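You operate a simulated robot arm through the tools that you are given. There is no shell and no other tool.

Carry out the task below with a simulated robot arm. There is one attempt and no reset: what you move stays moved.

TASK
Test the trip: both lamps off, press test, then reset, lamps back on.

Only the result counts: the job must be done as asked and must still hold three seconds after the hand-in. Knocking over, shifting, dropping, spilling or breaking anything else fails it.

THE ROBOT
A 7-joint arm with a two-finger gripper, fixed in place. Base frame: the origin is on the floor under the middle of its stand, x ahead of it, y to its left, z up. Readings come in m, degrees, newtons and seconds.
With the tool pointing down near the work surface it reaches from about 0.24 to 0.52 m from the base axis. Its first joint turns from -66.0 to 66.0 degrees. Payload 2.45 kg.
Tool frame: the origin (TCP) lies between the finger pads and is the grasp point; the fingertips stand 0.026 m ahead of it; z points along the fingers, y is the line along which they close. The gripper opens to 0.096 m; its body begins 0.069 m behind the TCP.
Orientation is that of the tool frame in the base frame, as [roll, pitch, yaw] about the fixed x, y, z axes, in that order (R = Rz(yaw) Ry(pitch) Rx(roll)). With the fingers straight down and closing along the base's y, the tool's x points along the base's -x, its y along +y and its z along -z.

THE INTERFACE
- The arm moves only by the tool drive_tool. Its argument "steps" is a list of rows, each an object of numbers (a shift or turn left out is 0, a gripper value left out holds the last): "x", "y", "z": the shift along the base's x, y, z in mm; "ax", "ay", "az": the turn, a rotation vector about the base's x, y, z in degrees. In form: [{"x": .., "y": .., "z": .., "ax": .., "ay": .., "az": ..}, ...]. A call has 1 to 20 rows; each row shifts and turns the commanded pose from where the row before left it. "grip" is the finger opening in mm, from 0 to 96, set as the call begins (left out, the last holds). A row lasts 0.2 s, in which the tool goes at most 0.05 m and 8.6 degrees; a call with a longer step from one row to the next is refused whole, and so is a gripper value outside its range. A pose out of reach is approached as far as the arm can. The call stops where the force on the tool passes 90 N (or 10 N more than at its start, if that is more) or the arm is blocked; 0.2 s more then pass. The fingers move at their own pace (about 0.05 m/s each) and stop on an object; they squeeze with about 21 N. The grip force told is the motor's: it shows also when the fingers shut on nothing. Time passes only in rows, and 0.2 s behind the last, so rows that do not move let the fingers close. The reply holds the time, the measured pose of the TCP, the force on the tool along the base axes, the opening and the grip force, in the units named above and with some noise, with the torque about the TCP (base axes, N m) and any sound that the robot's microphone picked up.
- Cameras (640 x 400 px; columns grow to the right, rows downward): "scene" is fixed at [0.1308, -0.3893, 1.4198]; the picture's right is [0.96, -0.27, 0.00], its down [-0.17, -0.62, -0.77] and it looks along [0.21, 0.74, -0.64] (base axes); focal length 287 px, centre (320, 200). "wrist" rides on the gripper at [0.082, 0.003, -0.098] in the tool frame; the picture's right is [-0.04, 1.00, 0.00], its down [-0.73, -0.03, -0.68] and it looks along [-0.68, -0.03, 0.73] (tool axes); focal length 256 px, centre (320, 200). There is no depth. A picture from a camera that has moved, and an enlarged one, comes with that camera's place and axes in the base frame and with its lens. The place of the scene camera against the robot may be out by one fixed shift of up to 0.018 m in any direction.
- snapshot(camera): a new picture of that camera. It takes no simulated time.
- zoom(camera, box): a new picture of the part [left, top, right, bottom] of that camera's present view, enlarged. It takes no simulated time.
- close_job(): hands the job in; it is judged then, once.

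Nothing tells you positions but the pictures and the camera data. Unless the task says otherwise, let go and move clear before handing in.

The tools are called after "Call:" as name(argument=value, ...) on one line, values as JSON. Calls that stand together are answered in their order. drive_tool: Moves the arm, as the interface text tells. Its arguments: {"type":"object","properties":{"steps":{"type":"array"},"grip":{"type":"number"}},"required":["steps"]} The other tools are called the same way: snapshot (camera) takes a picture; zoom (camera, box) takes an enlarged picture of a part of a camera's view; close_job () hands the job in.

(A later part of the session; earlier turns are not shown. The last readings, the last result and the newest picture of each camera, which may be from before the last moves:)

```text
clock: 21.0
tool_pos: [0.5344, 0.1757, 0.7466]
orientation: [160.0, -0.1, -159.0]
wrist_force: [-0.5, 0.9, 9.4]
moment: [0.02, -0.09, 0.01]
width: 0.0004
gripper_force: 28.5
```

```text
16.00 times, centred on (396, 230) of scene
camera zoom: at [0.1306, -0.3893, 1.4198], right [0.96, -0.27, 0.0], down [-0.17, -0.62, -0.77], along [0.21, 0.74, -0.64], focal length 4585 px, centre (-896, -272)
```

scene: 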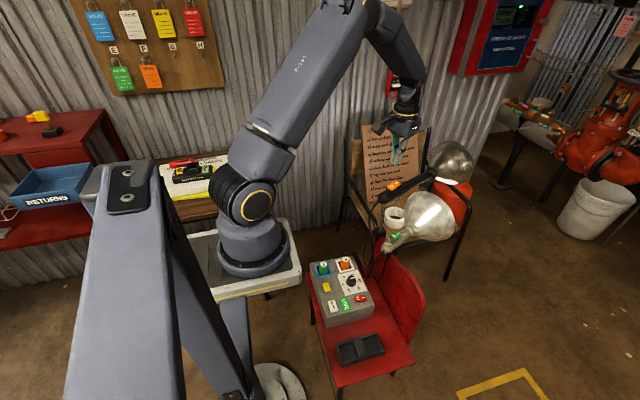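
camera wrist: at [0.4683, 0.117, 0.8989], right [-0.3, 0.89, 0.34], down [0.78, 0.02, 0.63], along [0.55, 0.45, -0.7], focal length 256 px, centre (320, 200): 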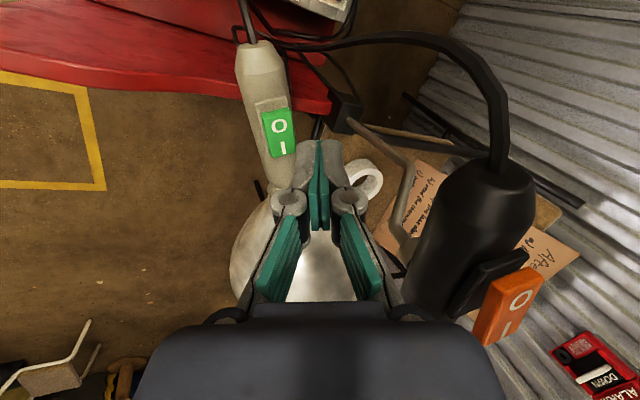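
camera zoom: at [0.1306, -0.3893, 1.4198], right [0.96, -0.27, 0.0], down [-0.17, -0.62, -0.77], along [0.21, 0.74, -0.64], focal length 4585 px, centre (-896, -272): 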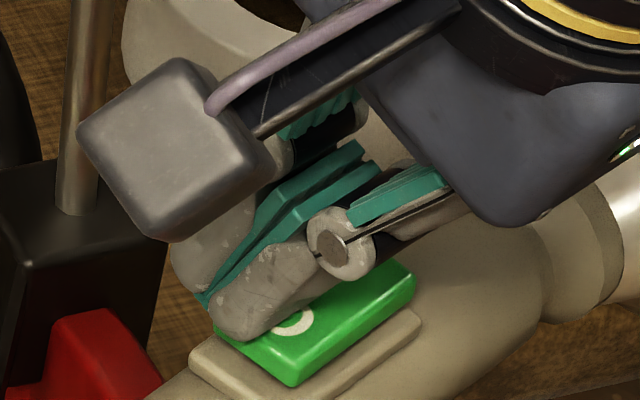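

Force has risen to about 9 N, as when the orange switch bottomed out. I'll check the overall scene and then lift.

Call:
snapshot(camera="scene")

Call:
drive_tool(steps=[{"z": 3}, {"z": 6}, {"z": 12}, {}])

Call:
zoom(camera="scene", box=[376, 217, 416, 242])

Call:
snapshot(camera="scene")

```text
taken
```

scene: 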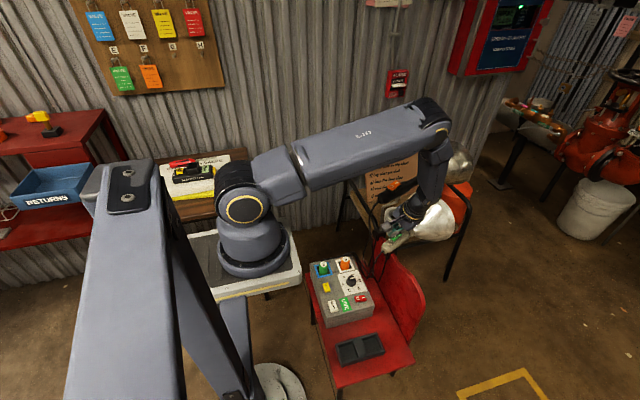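

```text
clock: 22.0
tool_pos: [0.5359, 0.1742, 0.7662]
orientation: [160.0, -0.1, -159.0]
wrist_force: [0.8, -0.1, -0.3]
moment: [0.01, 0.01, -0.04]
width: 0.0
gripper_force: 28.5
```

```text
16.00 times, centred on (396, 230) of scene
camera zoom: at [0.1308, -0.3893, 1.4198], right [0.96, -0.27, 0.0], down [-0.17, -0.62, -0.77], along [0.21, 0.74, -0.64], focal length 4585 px, centre (-896, -272)
```

zoom: 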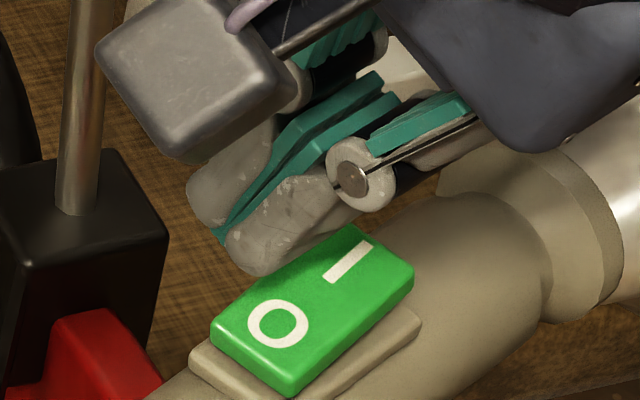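

```text
taken
```

scene: 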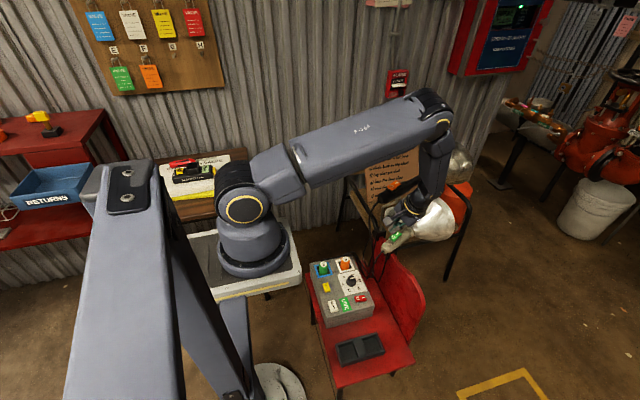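

Both lamps are now off (both rockers at O, the scene is darker). Next I'll rise clear, straighten the tool, and travel over to the TEST button on the control box.

Call:
drive_tool(steps=[{"z": 20}, {"z": 30}, {"z": 30}, {"z": 30}, {"z": 30}, {"z": 30}, {"z": 30}, {"z": 30}, {"z": 20}, {"ax": -6.22, "ay": -2.4}, {"ax": -6.22, "ay": -2.4}, {"ax": -6.22, "ay": -2.4}, {}])

Call:
drive_tool(steps=[{"x": -20, "y": 2}, {"x": -30, "y": 3}, {"x": -30, "y": 3}, {"x": -30, "y": 3}, {"x": -30, "y": 3}, {"x": -30, "y": 3}, {"x": -25, "y": 2}, {"x": -17}, {}])

Call:
snapshot(camera="wrist")

Call:
snapshot(camera="scene")

```text
clock: 24.8
tool_pos: [0.5348, 0.1736, 1.0166]
orientation: [-179.9, 0.0, -158.9]
wrist_force: [-0.4, -0.2, -0.2]
moment: [0.01, -0.02, 0.0]
width: 0.0
gripper_force: 28.7
```

```text
clock: 26.8
tool_pos: [0.3231, 0.193, 1.0153]
orientation: [180.0, 0.0, -159.0]
wrist_force: [-0.3, 0.0, -0.3]
moment: [0.0, 0.01, 0.05]
width: 0.0
gripper_force: 28.6
```

```text
taken
camera wrist: at [0.245, 0.167, 1.1141], right [-0.32, 0.95, 0.0], down [0.7, 0.23, 0.68], along [0.64, 0.22, -0.73], focal length 256 px, centre (320, 200)
```

wrist: 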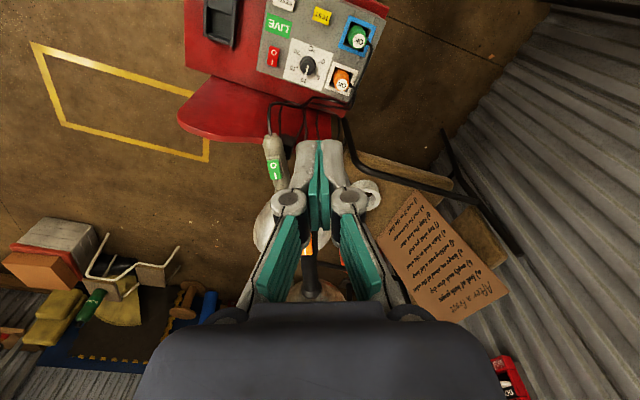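

```text
taken
```

scene: 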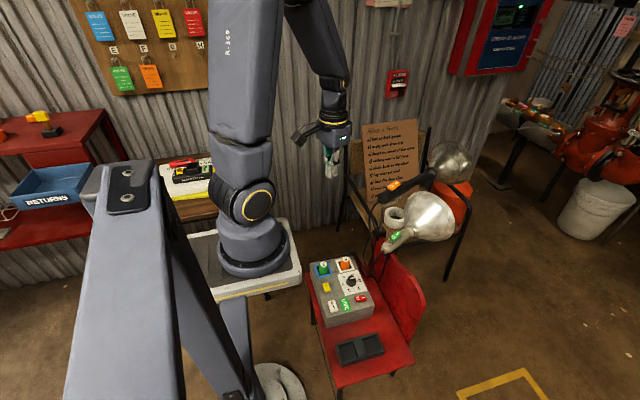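

TEST refines to about (0.320, 0.194) with its top near z≈0.485, directly under the tool. I'll descend vertically in stages.

Call:
drive_tool(steps=[{"x": -2, "z": -15}, {"z": -25}, {"z": -30}, {"z": -30}, {"z": -30}, {"z": -30}, {"z": -30}, {"z": -30}, {"z": -30}, {"z": -20}, {}])

Call:
snapshot(camera="wrist")

Call:
snapshot(camera="scene")

```text
clock: 29.2
tool_pos: [0.3231, 0.193, 0.7449]
orientation: [180.0, 0.0, -159.0]
wrist_force: [0.1, 0.7, 0.3]
moment: [-0.02, 0.0, 0.01]
width: 0.0
gripper_force: 28.6
```

```text
taken
camera wrist: at [0.2441, 0.1676, 0.8436], right [-0.32, 0.95, 0.0], down [0.7, 0.23, 0.68], along [0.64, 0.22, -0.73], focal length 256 px, centre (320, 200)
```

wrist: 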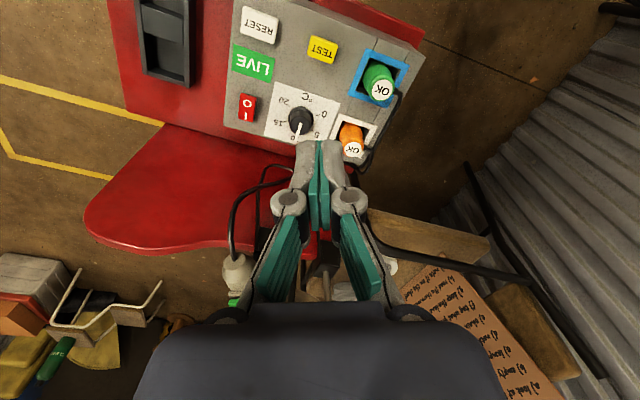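

```text
taken
```

scene: 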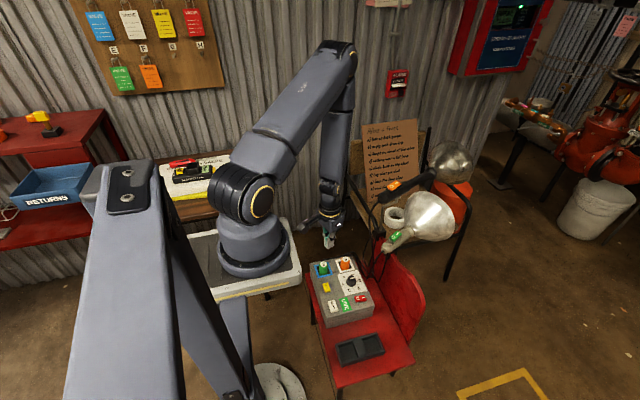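

The box is well in view: TEST lies just beyond the fingertips' line and nothing is in the way. I'll zoom for precise positions, then descend further.

Call:
zoom(camera="wrist", box=[220, 0, 420, 125])

Call:
drive_tool(steps=[{"z": -20}, {"z": -30}, {"z": -30}, {"z": -30}, {"z": -20}, {}])

Call:
snapshot(camera="wrist")

Call:
zoom(camera="wrist", box=[220, 0, 420, 125])

Call:
zoom(camera="scene", box=[280, 210, 400, 340])

```text
3.20 times, centred on (320, 62) of wrist
camera zoom: at [0.2441, 0.1676, 0.8436], right [-0.32, 0.95, 0.0], down [0.7, 0.23, 0.68], along [0.64, 0.22, -0.73], focal length 819 px, centre (320, 640)
```

zoom: 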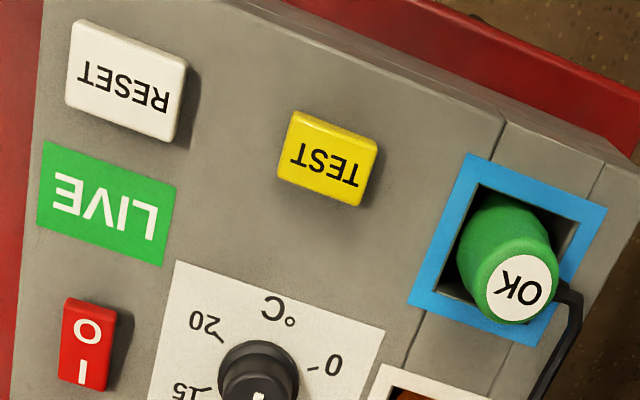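

```text
clock: 30.6
tool_pos: [0.321, 0.1912, 0.6164]
orientation: [-180.0, 0.0, -159.0]
wrist_force: [-0.4, 0.7, -0.2]
moment: [0.02, 0.0, 0.02]
width: 0.0
gripper_force: 28.5
```

```text
taken
camera wrist: at [0.2429, 0.1671, 0.7155], right [-0.32, 0.95, 0.0], down [0.7, 0.23, 0.68], along [0.64, 0.22, -0.73], focal length 256 px, centre (320, 200)
```

wrist: 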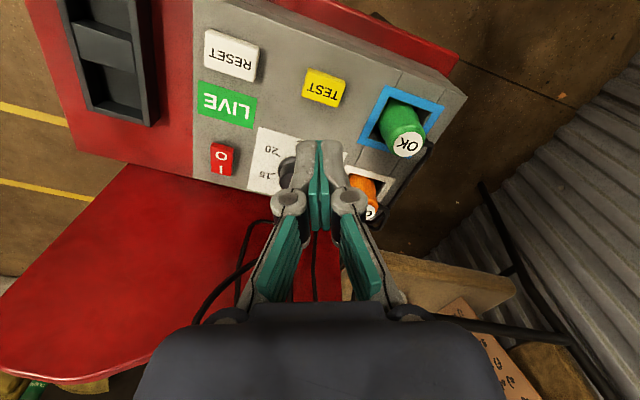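

```text
3.20 times, centred on (320, 62) of wrist
camera zoom: at [0.2429, 0.1671, 0.7155], right [-0.32, 0.95, 0.0], down [0.7, 0.23, 0.68], along [0.64, 0.22, -0.73], focal length 819 px, centre (320, 640)
```

zoom: 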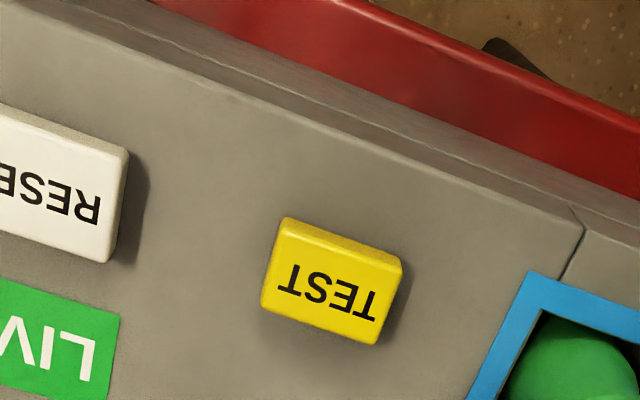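

```text
3.08 times, centred on (340, 275) of scene
camera zoom: at [0.1308, -0.3893, 1.4198], right [0.96, -0.27, 0.0], down [-0.17, -0.62, -0.77], along [0.21, 0.74, -0.64], focal length 882 px, centre (258, -31)
```

zoom: 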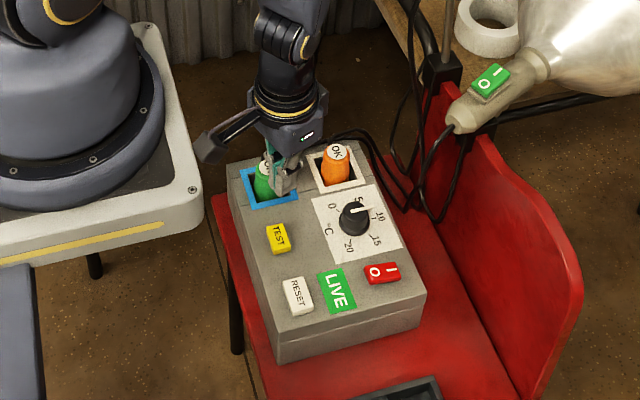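

TEST's top is at about (0.319, 0.1955, 0.490) and RESET's at about (0.318, 0.118, 0.490). I'll align over TEST and lower to just above it.

Call:
drive_tool(steps=[{"x": -2, "y": 4, "z": -15}, {"z": -20}, {"z": -20}, {"z": -15}, {"z": -10}, {}])

Call:
snapshot(camera="wrist")

Call:
zoom(camera="scene", box=[300, 260, 364, 300])

```text
clock: 32.0
tool_pos: [0.3203, 0.1944, 0.5358]
orientation: [180.0, -0.1, -158.9]
wrist_force: [0.2, 0.8, -0.3]
moment: [0.01, 0.0, 0.03]
width: 0.0002
gripper_force: 28.2
```

```text
taken
camera wrist: at [0.2419, 0.1699, 0.6352], right [-0.32, 0.95, 0.0], down [0.7, 0.24, 0.68], along [0.64, 0.22, -0.73], focal length 256 px, centre (320, 200)
```

wrist: 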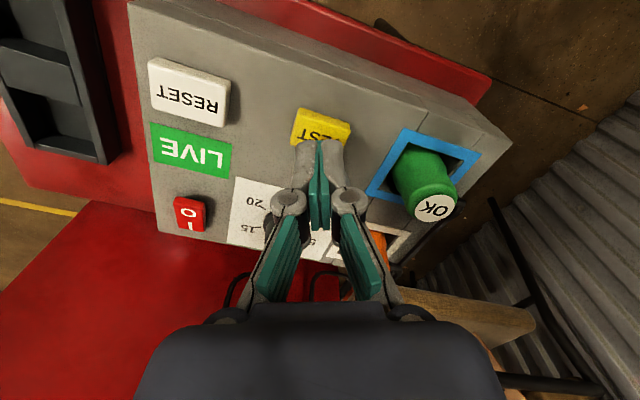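

```text
10.00 times, centred on (332, 280) of scene
camera zoom: at [0.1308, -0.3893, 1.4198], right [0.96, -0.27, 0.0], down [-0.17, -0.62, -0.77], along [0.21, 0.74, -0.64], focal length 2866 px, centre (200, -600)
```

zoom: 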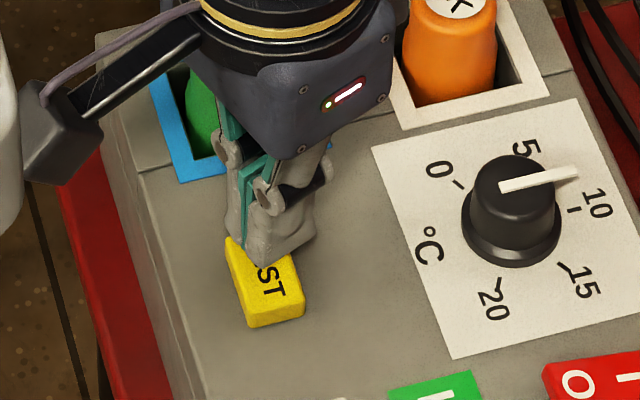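

Aligned over TEST with about 2 cm to go. Lowering slowly until the button yields.

Call:
drive_tool(steps=[{"z": -5}, {"z": -5}, {"z": -4}, {"z": -2}, {}])

Call:
drive_tool(steps=[{"z": -1.5}, {"z": -1.5}, {}])

Call:
zoom(camera="scene", box=[300, 260, 364, 300])

```text
clock: 33.2
tool_pos: [0.3201, 0.1946, 0.5211]
orientation: [-180.0, 0.0, -159.0]
wrist_force: [-0.2, 0.2, -0.1]
moment: [0.0, 0.01, 0.0]
width: 0.0001
gripper_force: 29.1
```

```text
clock: 34.0
tool_pos: [0.3214, 0.1954, 0.5182]
orientation: [-180.0, -0.2, -159.0]
wrist_force: [-0.1, -0.2, -0.3]
moment: [-0.03, 0.0, 0.01]
width: 0.0001
gripper_force: 28.4
```

```text
10.00 times, centred on (332, 280) of scene
camera zoom: at [0.1308, -0.3893, 1.4198], right [0.96, -0.27, 0.0], down [-0.17, -0.62, -0.77], along [0.21, 0.74, -0.64], focal length 2866 px, centre (200, -600)
```

zoom: 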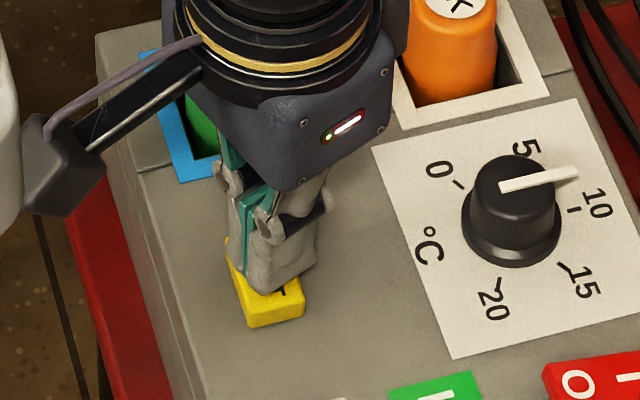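

Call:
drive_tool(steps=[{"z": -1.5}, {"z": -1.5}, {}])

Call:
zoom(camera="scene", box=[300, 260, 380, 310])

```text
clock: 34.8
tool_pos: [0.3208, 0.1971, 0.5152]
orientation: [180.0, 0.0, -159.0]
wrist_force: [0.2, -0.8, 1.5]
moment: [-0.03, 0.01, -0.02]
width: 0.006
gripper_force: 29.0
heard: click
```

```text
8.00 times, centred on (340, 285) of scene
camera zoom: at [0.1308, -0.3893, 1.4198], right [0.96, -0.27, 0.0], down [-0.17, -0.62, -0.77], along [0.21, 0.74, -0.64], focal length 2292 px, centre (160, -480)
```

zoom: 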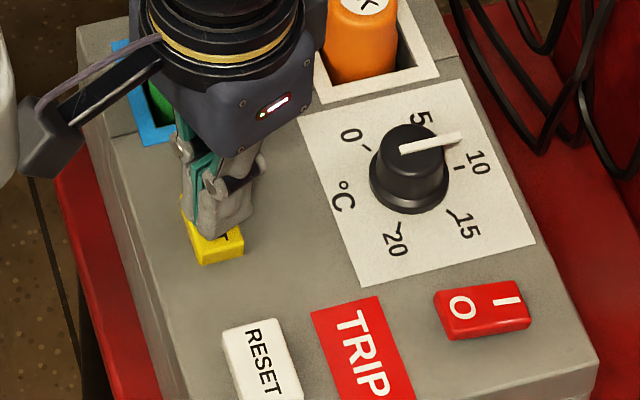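

A click was heard and the flag switched from LIVE to TRIP. I'll lift off and move across to RESET.

Call:
drive_tool(steps=[{"z": 5}, {"z": 10}, {"z": 10}, {"y": -20}, {"y": -25}, {"x": -2, "y": -25}, {"y": -7}, {}])

Call:
snapshot(camera="wrist")

Call:
zoom(camera="scene", box=[300, 260, 380, 310])

```text
clock: 36.6
tool_pos: [0.317, 0.1193, 0.5386]
orientation: [-179.9, 0.0, -159.0]
wrist_force: [0.2, -0.2, -0.2]
moment: [0.02, 0.0, 0.01]
width: 0.0001
gripper_force: 29.2
```

```text
taken
camera wrist: at [0.24, 0.0938, 0.6368], right [-0.32, 0.95, 0.0], down [0.7, 0.24, 0.68], along [0.64, 0.22, -0.73], focal length 256 px, centre (320, 200)
```

wrist: 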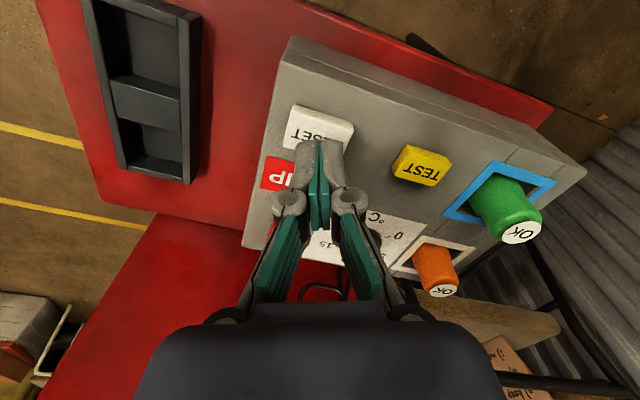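

```text
8.00 times, centred on (340, 285) of scene
camera zoom: at [0.1308, -0.3893, 1.4198], right [0.96, -0.27, 0.0], down [-0.17, -0.62, -0.77], along [0.21, 0.74, -0.64], focal length 2292 px, centre (160, -480)
```

zoom: 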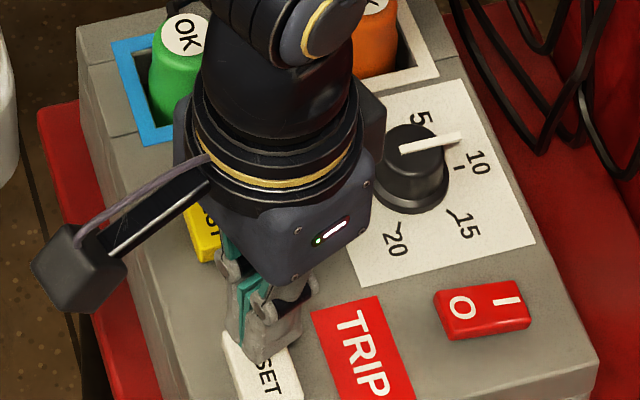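

The tool is over RESET. Lowering gently onto it.

Call:
drive_tool(steps=[{"z": -6}, {"z": -6}, {"z": -5}, {"z": -2}, {}])

Call:
drive_tool(steps=[{"z": -1.5}, {"z": -1.5}, {}])

Call:
zoom(camera="scene", box=[300, 270, 380, 320])

```text
clock: 37.8
tool_pos: [0.3171, 0.1206, 0.5206]
orientation: [-179.9, 0.0, -159.0]
wrist_force: [-0.2, -0.9, -0.3]
moment: [0.01, -0.01, -0.01]
width: 0.0001
gripper_force: 27.7
```

```text
clock: 38.6
tool_pos: [0.3185, 0.1199, 0.5178]
orientation: [180.0, 0.0, -159.0]
wrist_force: [1.4, 0.2, -0.2]
moment: [0.04, -0.02, -0.04]
width: 0.0058
gripper_force: 28.6
```

```text
8.00 times, centred on (340, 295) of scene
camera zoom: at [0.1308, -0.3893, 1.4198], right [0.96, -0.27, 0.0], down [-0.17, -0.62, -0.77], along [0.21, 0.74, -0.64], focal length 2292 px, centre (160, -560)
```

zoom: 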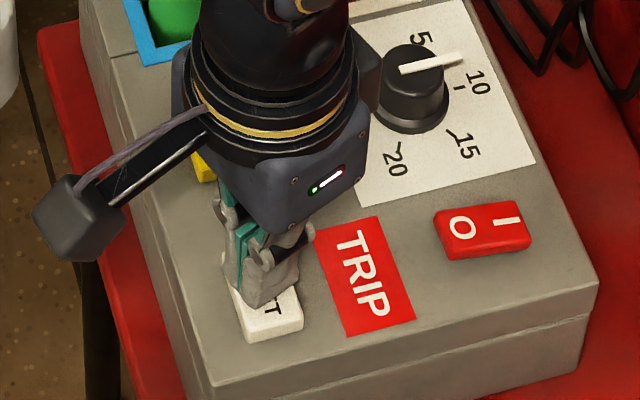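

Call:
drive_tool(steps=[{"z": -1.5}, {"z": -1.5}, {}])

Call:
zoom(camera="scene", box=[300, 270, 380, 320])

```text
clock: 39.4
tool_pos: [0.3184, 0.1204, 0.5142]
orientation: [180.0, 0.1, -159.0]
wrist_force: [0.5, 1.2, 1.5]
moment: [0.01, 0.02, 0.01]
width: 0.0059
gripper_force: 28.8
heard: click
```

```text
8.00 times, centred on (340, 295) of scene
camera zoom: at [0.1308, -0.3893, 1.4198], right [0.96, -0.27, 0.0], down [-0.17, -0.62, -0.77], along [0.21, 0.74, -0.64], focal length 2292 px, centre (160, -560)
```

zoom: 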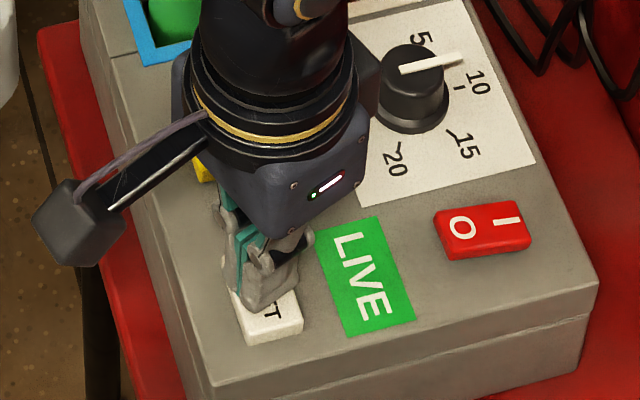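

LIVE is back after the reset click. I'll lift clear, rise to travel height, and head back to the lamps to switch them on.

Call:
drive_tool(steps=[{"z": 5}, {"z": 15}, {"z": 30}, {"z": 35}, {"z": 35}, {"z": 35}, {"z": 35}, {"z": 35}, {"z": 35}, {"z": 35}, {"z": 35}, {"z": 35}, {"z": 35}, {"z": 35}, {"z": 35}, {"z": 30}, {}])

Call:
snapshot(camera="scene")

Call:
zoom(camera="scene", box=[300, 240, 380, 320])

```text
clock: 43.0
tool_pos: [0.3168, 0.1243, 1.0148]
orientation: [-180.0, -0.1, -159.0]
wrist_force: [0.7, -0.3, -0.1]
moment: [0.0, -0.01, 0.0]
width: 0.0003
gripper_force: 28.3
```

```text
taken
```

scene: 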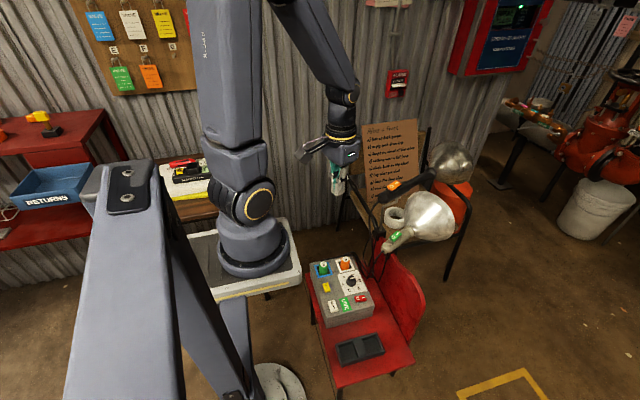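

```text
5.00 times, centred on (340, 280) of scene
camera zoom: at [0.1308, -0.3893, 1.4198], right [0.96, -0.27, 0.0], down [-0.17, -0.62, -0.77], along [0.21, 0.74, -0.64], focal length 1433 px, centre (220, -200)
```

zoom: 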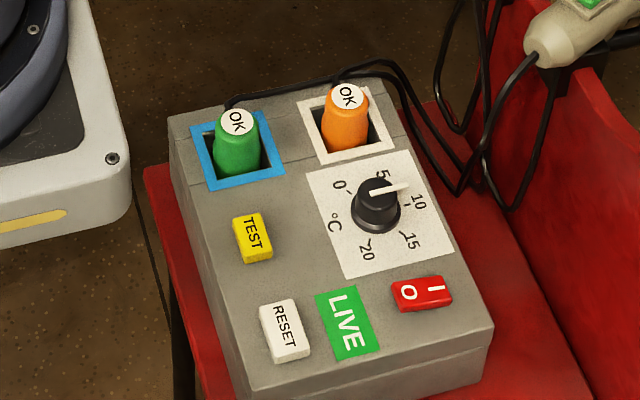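

LIVE holds, and nothing else on the box has changed. Now I'll travel to the orange lamp's I end at about (0.560, 0.250), staying high.

Call:
drive_tool(steps=[{"x": 18, "y": 9}, {"x": 27, "y": 14}, {"x": 27, "y": 14}, {"x": 27, "y": 14}, {"x": 27, "y": 14}, {"x": 27, "y": 14}, {"x": 27, "y": 14}, {"x": 27, "y": 14}, {"x": 22, "y": 11}, {"x": 14, "y": 8, "z": -10}, {}, {}])

Call:
snapshot(camera="wrist")

Call:
zoom(camera="wrist", box=[240, 50, 400, 150])

Call:
zoom(camera="scene", box=[365, 150, 429, 190])

```text
clock: 45.6
tool_pos: [0.5604, 0.2461, 1.0022]
orientation: [180.0, 0.0, -159.0]
wrist_force: [-0.4, 0.1, 0.0]
moment: [0.02, -0.01, -0.02]
width: 0.0
gripper_force: 28.7
```

```text
taken
camera wrist: at [0.4822, 0.2203, 1.1014], right [-0.32, 0.95, 0.0], down [0.7, 0.24, 0.68], along [0.64, 0.22, -0.73], focal length 256 px, centre (320, 200)
```

wrist: 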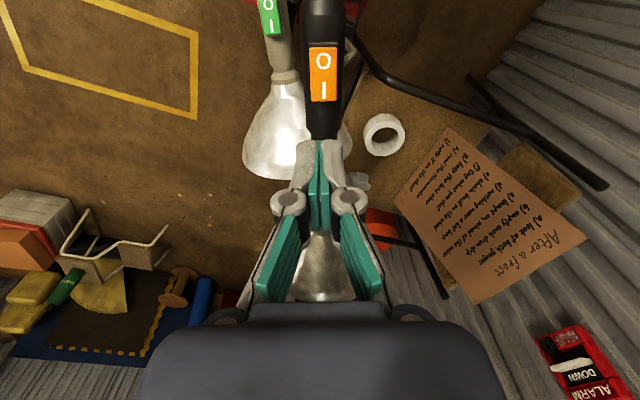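

```text
4.00 times, centred on (320, 100) of wrist
camera zoom: at [0.4822, 0.2203, 1.1014], right [-0.32, 0.95, 0.0], down [0.7, 0.24, 0.68], along [0.64, 0.22, -0.73], focal length 1024 px, centre (320, 600)
```

zoom: 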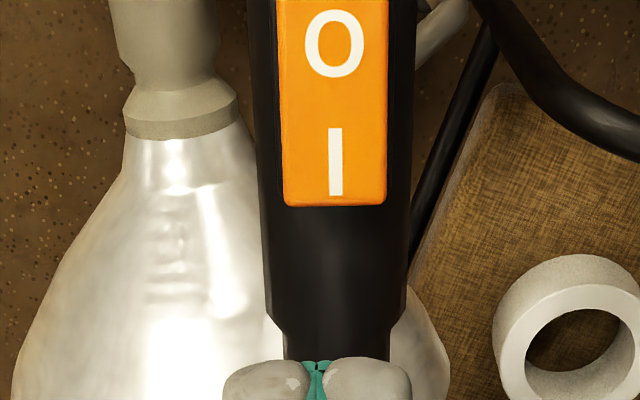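

```text
10.00 times, centred on (397, 170) of scene
camera zoom: at [0.1308, -0.3893, 1.4198], right [0.96, -0.27, 0.0], down [-0.17, -0.62, -0.77], along [0.21, 0.74, -0.64], focal length 2866 px, centre (-450, 500)
```

zoom: 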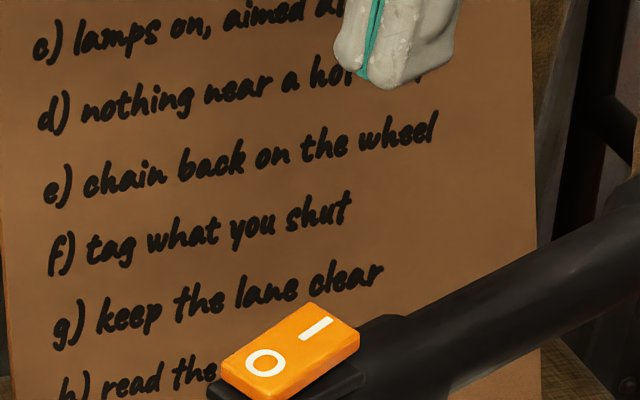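

Reach is fine here too; the I end is raised and about 3 mm to the tool's +y side. I'll correct and descend to just above it.

Call:
drive_tool(steps=[{"y": 3, "z": -15}, {"z": -20}, {"z": -15}, {"z": -10}, {"z": -6}, {}])

Call:
zoom(camera="scene", box=[376, 165, 416, 190])

Call:
zoom(camera="wrist", box=[240, 70, 400, 170])

```text
clock: 47.0
tool_pos: [0.5592, 0.2488, 0.9387]
orientation: [179.9, 0.1, -159.0]
wrist_force: [0.6, 0.0, 0.2]
moment: [-0.01, 0.03, 0.03]
width: 0.0
gripper_force: 28.0
```

```text
16.00 times, centred on (396, 178) of scene
camera zoom: at [0.1308, -0.3893, 1.4198], right [0.96, -0.27, 0.0], down [-0.17, -0.62, -0.77], along [0.21, 0.74, -0.64], focal length 4585 px, centre (-896, 560)
```

zoom: 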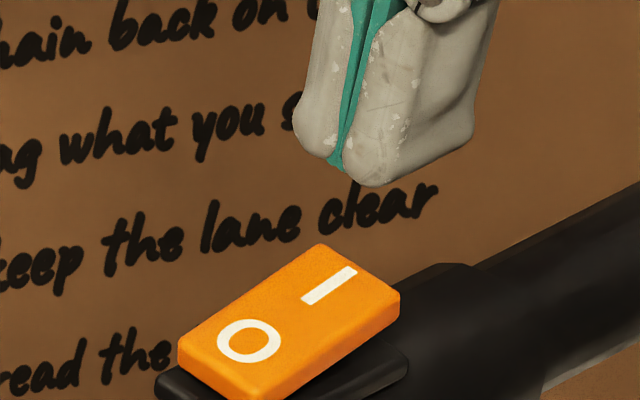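

```text
4.00 times, centred on (320, 120) of wrist
camera zoom: at [0.4822, 0.2229, 1.0375], right [-0.32, 0.95, 0.0], down [0.7, 0.24, 0.68], along [0.64, 0.22, -0.73], focal length 1024 px, centre (320, 520)
```

zoom: 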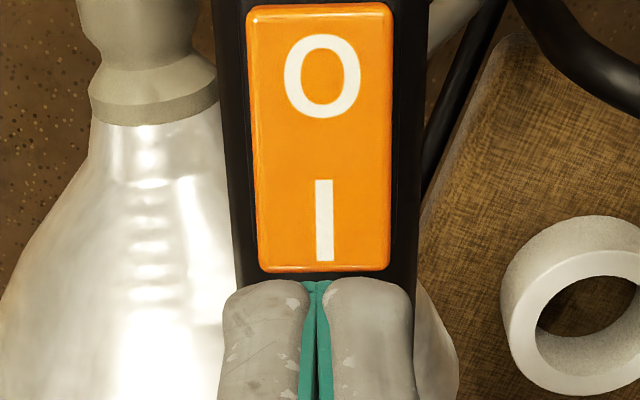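

Triangulating again, the raised I mark sits at about (0.556, 0.249, 0.882). I'll shift 3 mm further toward the I end and lower to just above contact.

Call:
drive_tool(steps=[{"x": 3, "y": 1.2, "z": -6}, {"z": -6}, {"z": -5}, {"z": -4}, {"z": -3}, {}])

Call:
zoom(camera="scene", box=[376, 170, 416, 195])

```text
clock: 48.4
tool_pos: [0.5634, 0.2498, 0.9141]
orientation: [179.9, 0.0, -159.0]
wrist_force: [-0.4, -0.1, -0.3]
moment: [0.0, 0.02, 0.02]
width: 0.0
gripper_force: 28.2
```

```text
16.00 times, centred on (396, 182) of scene
camera zoom: at [0.1308, -0.3893, 1.4198], right [0.96, -0.27, 0.0], down [-0.17, -0.62, -0.77], along [0.21, 0.74, -0.64], focal length 4585 px, centre (-896, 480)
```

zoom: 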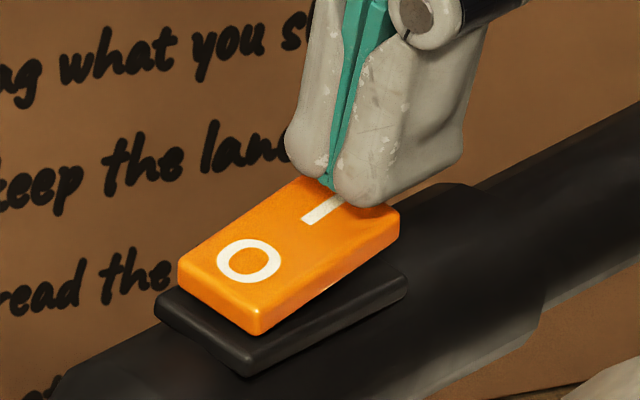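

The fingertip is just above the I end. Lowering in small steps until it flips.

Call:
drive_tool(steps=[{"z": -1.5}, {"z": -1.5}, {"z": -1.5}, {}])

Call:
zoom(camera="scene", box=[376, 170, 416, 195])

```text
clock: 49.4
tool_pos: [0.5634, 0.2488, 0.9112]
orientation: [179.9, 0.0, -159.0]
wrist_force: [0.8, -0.3, -0.2]
moment: [0.0, -0.02, -0.02]
width: 0.0
gripper_force: 28.2
```

```text
16.00 times, centred on (396, 182) of scene
camera zoom: at [0.1308, -0.3893, 1.4198], right [0.96, -0.27, 0.0], down [-0.17, -0.62, -0.77], along [0.21, 0.74, -0.64], focal length 4585 px, centre (-896, 480)
```

zoom: 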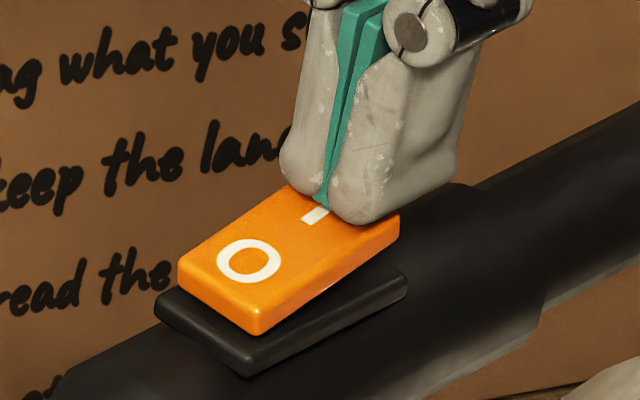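

Call:
drive_tool(steps=[{"z": -1}, {"z": -1}, {"z": -1}, {}])

Call:
zoom(camera="scene", box=[376, 170, 416, 195])

```text
clock: 50.4
tool_pos: [0.5628, 0.2488, 0.9066]
orientation: [180.0, 0.0, -159.1]
wrist_force: [-0.3, 0.0, 0.7]
moment: [-0.01, 0.01, -0.01]
width: 0.0
gripper_force: 28.2
```

```text
16.00 times, centred on (396, 182) of scene
camera zoom: at [0.1308, -0.3893, 1.4198], right [0.96, -0.27, 0.0], down [-0.17, -0.62, -0.77], along [0.21, 0.74, -0.64], focal length 4585 px, centre (-896, 480)
```

zoom: 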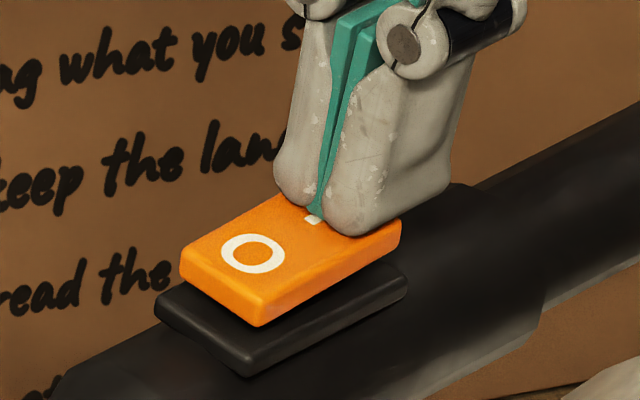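

The rocker is starting to tip. Continuing another couple of millimetres.

Call:
drive_tool(steps=[{"z": -1}, {"z": -1}, {}])

Call:
zoom(camera="scene", box=[376, 170, 416, 195])

```text
clock: 51.2
tool_pos: [0.5631, 0.2509, 0.9055]
orientation: [180.0, 0.0, -158.9]
wrist_force: [0.0, 0.6, -0.9]
moment: [-0.01, 0.01, -0.01]
width: 0.0
gripper_force: 28.8
```

```text
16.00 times, centred on (396, 182) of scene
camera zoom: at [0.1308, -0.3893, 1.4198], right [0.96, -0.27, 0.0], down [-0.17, -0.62, -0.77], along [0.21, 0.74, -0.64], focal length 4585 px, centre (-896, 480)
```

zoom: 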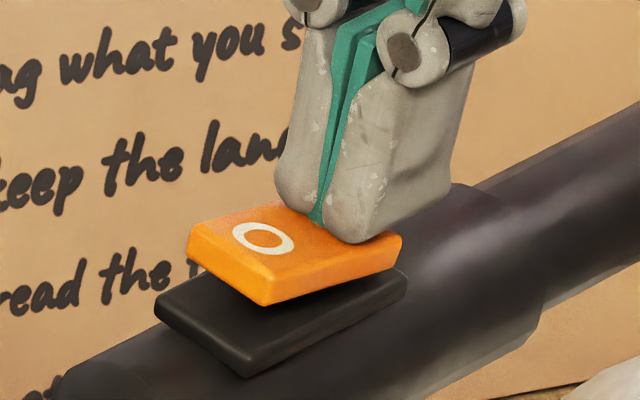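

The orange lamp is back on (the scene brightened and the I end is down). I'll lift off, lean the tool away as before, and go to the green lamp's I end.

Call:
drive_tool(steps=[{"z": 4}, {"z": 12}, {"z": 25}, {"z": 30}, {"z": 28}, {"y": -20, "ax": 6.22, "ay": 2.4}, {"y": -22, "ax": 6.22, "ay": 2.4}, {"x": 3, "y": -23.6, "ax": 6.22, "ay": 2.4}, {}, {}])

Call:
snapshot(camera="wrist")

Call:
zoom(camera="wrist", box=[160, 0, 320, 100])

Call:
zoom(camera="scene", box=[340, 90, 460, 250])

```text
clock: 53.4
tool_pos: [0.5652, 0.1862, 1.0048]
orientation: [159.9, 0.1, -159.1]
wrist_force: [-0.2, 0.1, 0.2]
moment: [0.0, 0.0, 0.02]
width: 0.0001
gripper_force: 28.3
```

```text
taken
camera wrist: at [0.4996, 0.1285, 1.0985], right [-0.3, 0.89, 0.34], down [0.78, 0.02, 0.63], along [0.55, 0.45, -0.7], focal length 256 px, centre (320, 200)
```

wrist: 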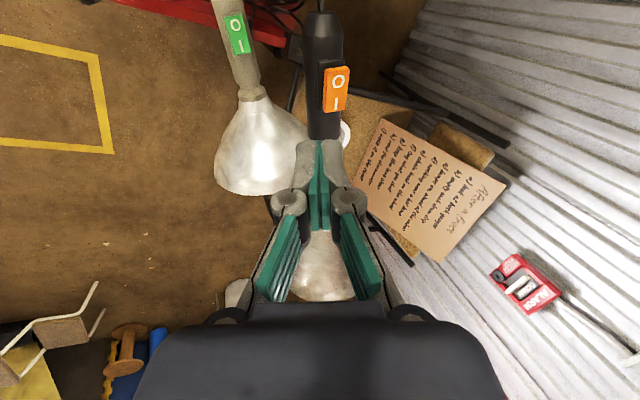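

```text
4.00 times, centred on (240, 50) of wrist
camera zoom: at [0.4996, 0.1285, 1.0985], right [-0.3, 0.89, 0.34], down [0.78, 0.02, 0.63], along [0.55, 0.45, -0.7], focal length 1024 px, centre (640, 800)
```

zoom: 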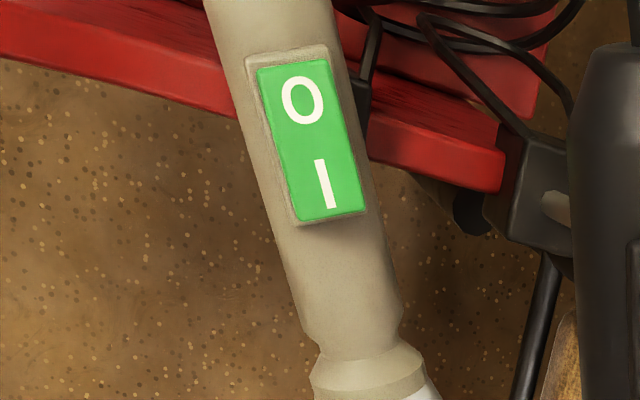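

```text
2.50 times, centred on (400, 170) of scene
camera zoom: at [0.1308, -0.3893, 1.4198], right [0.96, -0.27, 0.0], down [-0.17, -0.62, -0.77], along [0.21, 0.74, -0.64], focal length 716 px, centre (120, 275)
```

zoom: 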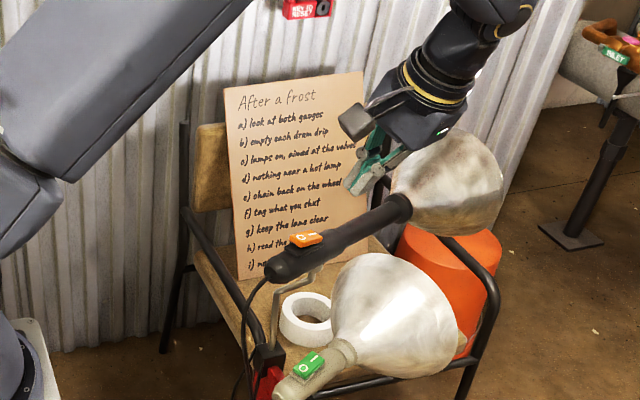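

The green I end is at about (0.565, 0.184). I'll correct by a couple of millimetres and descend beside the orange handle again.

Call:
drive_tool(steps=[{"x": -2, "y": -3.7, "z": -15}, {"z": -25}, {"z": -25}, {"z": -25}, {"z": -25}, {"z": -25}, {"z": -25}, {"z": -25}, {"z": -20}, {"z": -12}, {}])

Call:
snapshot(camera="wrist")

Call:
zoom(camera="wrist", box=[240, 90, 400, 190])

Call:
zoom(camera="scene", box=[360, 150, 440, 250])

Call:
zoom(camera="scene", box=[376, 217, 416, 242])

```text
clock: 55.8
tool_pos: [0.5637, 0.1782, 0.7829]
orientation: [159.9, 0.0, -159.0]
wrist_force: [-0.5, 0.7, 0.0]
moment: [0.03, -0.01, 0.01]
width: 0.0
gripper_force: 29.0
```

```text
taken
camera wrist: at [0.4996, 0.1222, 0.8765], right [-0.3, 0.89, 0.34], down [0.78, 0.02, 0.63], along [0.55, 0.45, -0.7], focal length 256 px, centre (320, 200)
```

wrist: 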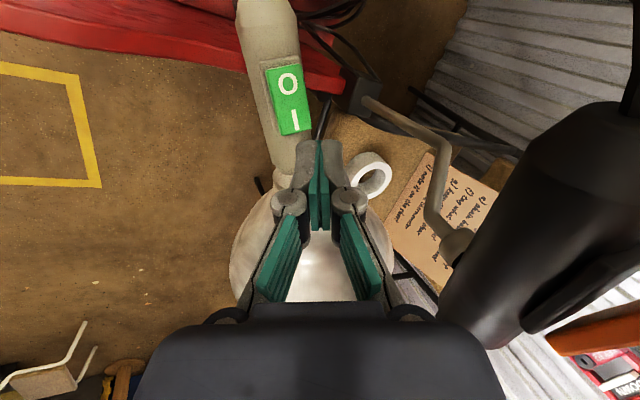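

```text
4.00 times, centred on (320, 140) of wrist
camera zoom: at [0.4996, 0.1222, 0.8765], right [-0.3, 0.89, 0.34], down [0.78, 0.02, 0.63], along [0.55, 0.45, -0.7], focal length 1024 px, centre (320, 440)
```

zoom: 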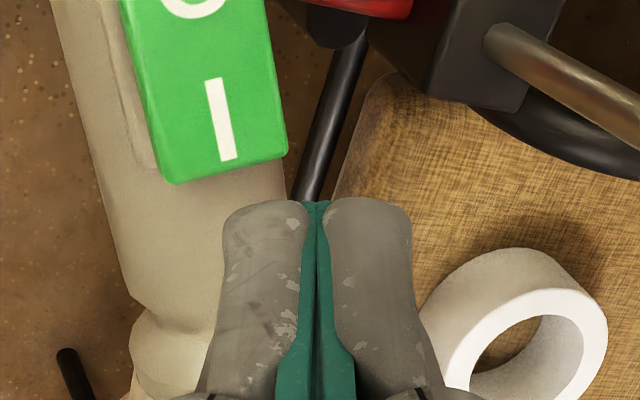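

```text
4.00 times, centred on (400, 200) of scene
camera zoom: at [0.1308, -0.3893, 1.4198], right [0.96, -0.27, 0.0], down [-0.17, -0.62, -0.77], along [0.21, 0.74, -0.64], focal length 1146 px, centre (0, 200)
```

zoom: 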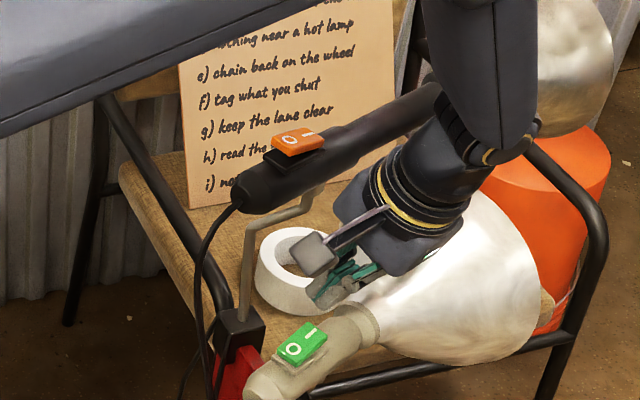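

```text
16.00 times, centred on (396, 230) of scene
camera zoom: at [0.1308, -0.3893, 1.4198], right [0.96, -0.27, 0.0], down [-0.17, -0.62, -0.77], along [0.21, 0.74, -0.64], focal length 4585 px, centre (-896, -272)
```

zoom: 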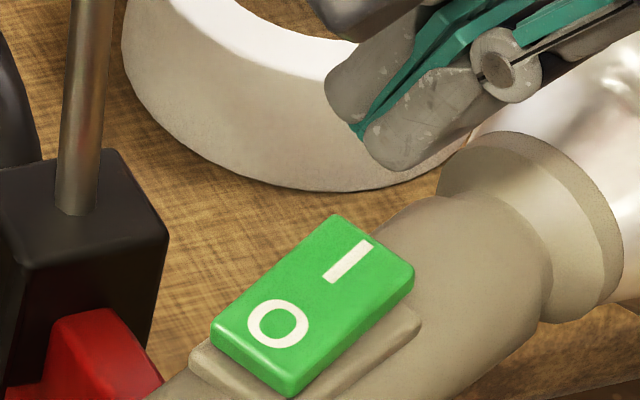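

The tool is right by the I end; I'll shift back about 3 mm and sideways 2 mm to centre the contact, then lower.

Call:
drive_tool(steps=[{"x": -3, "y": 2, "z": -6}, {"z": -6}, {"z": -5}, {"z": -4}, {}])

Call:
zoom(camera="wrist", box=[240, 90, 400, 190])

Call:
zoom(camera="scene", box=[376, 217, 416, 242])

```text
clock: 57.0
tool_pos: [0.5602, 0.1826, 0.7614]
orientation: [160.1, 0.0, -158.9]
wrist_force: [-0.7, 0.0, -0.6]
moment: [0.03, 0.0, 0.0]
width: 0.0001
gripper_force: 28.3
```

```text
4.00 times, centred on (320, 140) of wrist
camera zoom: at [0.4943, 0.1254, 0.8555], right [-0.3, 0.89, 0.34], down [0.78, 0.02, 0.63], along [0.55, 0.45, -0.7], focal length 1024 px, centre (320, 440)
```

zoom: 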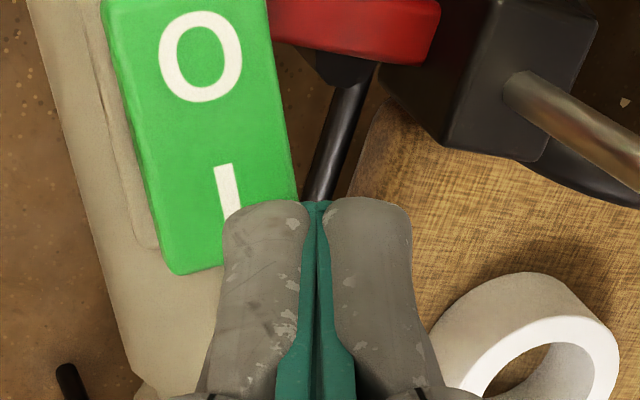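

```text
16.00 times, centred on (396, 230) of scene
camera zoom: at [0.1308, -0.3893, 1.4198], right [0.96, -0.27, 0.0], down [-0.17, -0.62, -0.77], along [0.21, 0.74, -0.64], focal length 4585 px, centre (-896, -272)
```

zoom: 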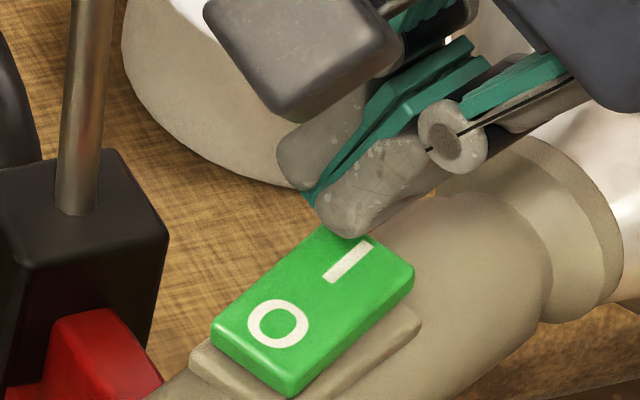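

Now the fingertip projects right onto the I half, near its middle. Lowering slowly to contact.

Call:
drive_tool(steps=[{"z": -3}, {"z": -3}, {"z": -2}, {"z": -2}, {}])

Call:
zoom(camera="scene", box=[376, 217, 416, 242])

```text
clock: 58.2
tool_pos: [0.5611, 0.1839, 0.7506]
orientation: [160.0, 0.0, -159.0]
wrist_force: [0.2, -0.4, -0.2]
moment: [-0.02, -0.02, -0.02]
width: 0.0001
gripper_force: 28.2
```

```text
16.00 times, centred on (396, 230) of scene
camera zoom: at [0.1308, -0.3893, 1.4198], right [0.96, -0.27, 0.0], down [-0.17, -0.62, -0.77], along [0.21, 0.74, -0.64], focal length 4585 px, centre (-896, -272)
```

zoom: 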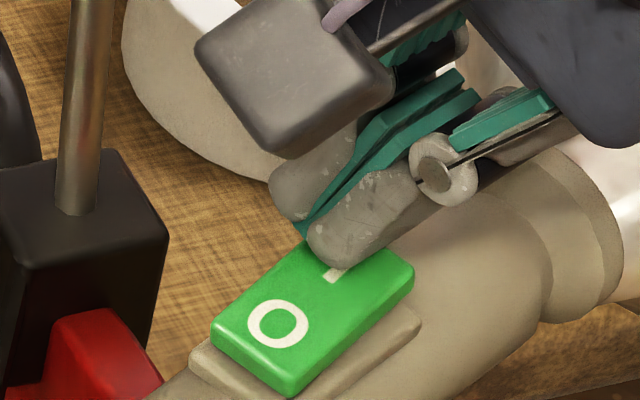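

Call:
drive_tool(steps=[{"z": -1}, {"z": -1}, {"z": -1}, {}])

Call:
zoom(camera="scene", box=[376, 217, 416, 242])

```text
clock: 59.2
tool_pos: [0.5611, 0.1816, 0.7487]
orientation: [160.0, 0.0, -159.0]
wrist_force: [0.4, -0.2, 0.1]
moment: [-0.02, -0.02, 0.01]
width: 0.0001
gripper_force: 27.8
```

```text
16.00 times, centred on (396, 230) of scene
camera zoom: at [0.1308, -0.3893, 1.4198], right [0.96, -0.27, 0.0], down [-0.17, -0.62, -0.77], along [0.21, 0.74, -0.64], focal length 4585 px, centre (-896, -272)
```

zoom: 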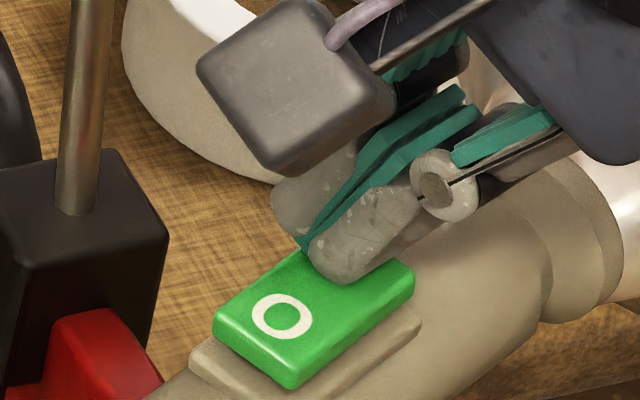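

The rocker is beginning to tip toward I. Two more millimetres.

Call:
drive_tool(steps=[{"z": -1}, {"z": -1}, {}])

Call:
zoom(camera="scene", box=[376, 217, 416, 242])

```text
clock: 60.0
tool_pos: [0.5623, 0.1821, 0.746]
orientation: [160.0, -0.2, -159.1]
wrist_force: [0.2, 0.0, -0.2]
moment: [-0.01, 0.02, -0.02]
width: 0.0
gripper_force: 28.6
```

```text
16.00 times, centred on (396, 230) of scene
camera zoom: at [0.1308, -0.3893, 1.4198], right [0.96, -0.27, 0.0], down [-0.17, -0.62, -0.77], along [0.21, 0.74, -0.64], focal length 4585 px, centre (-896, -272)
```

zoom: 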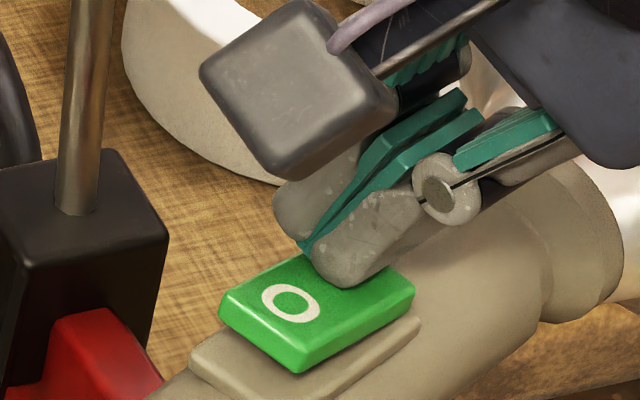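

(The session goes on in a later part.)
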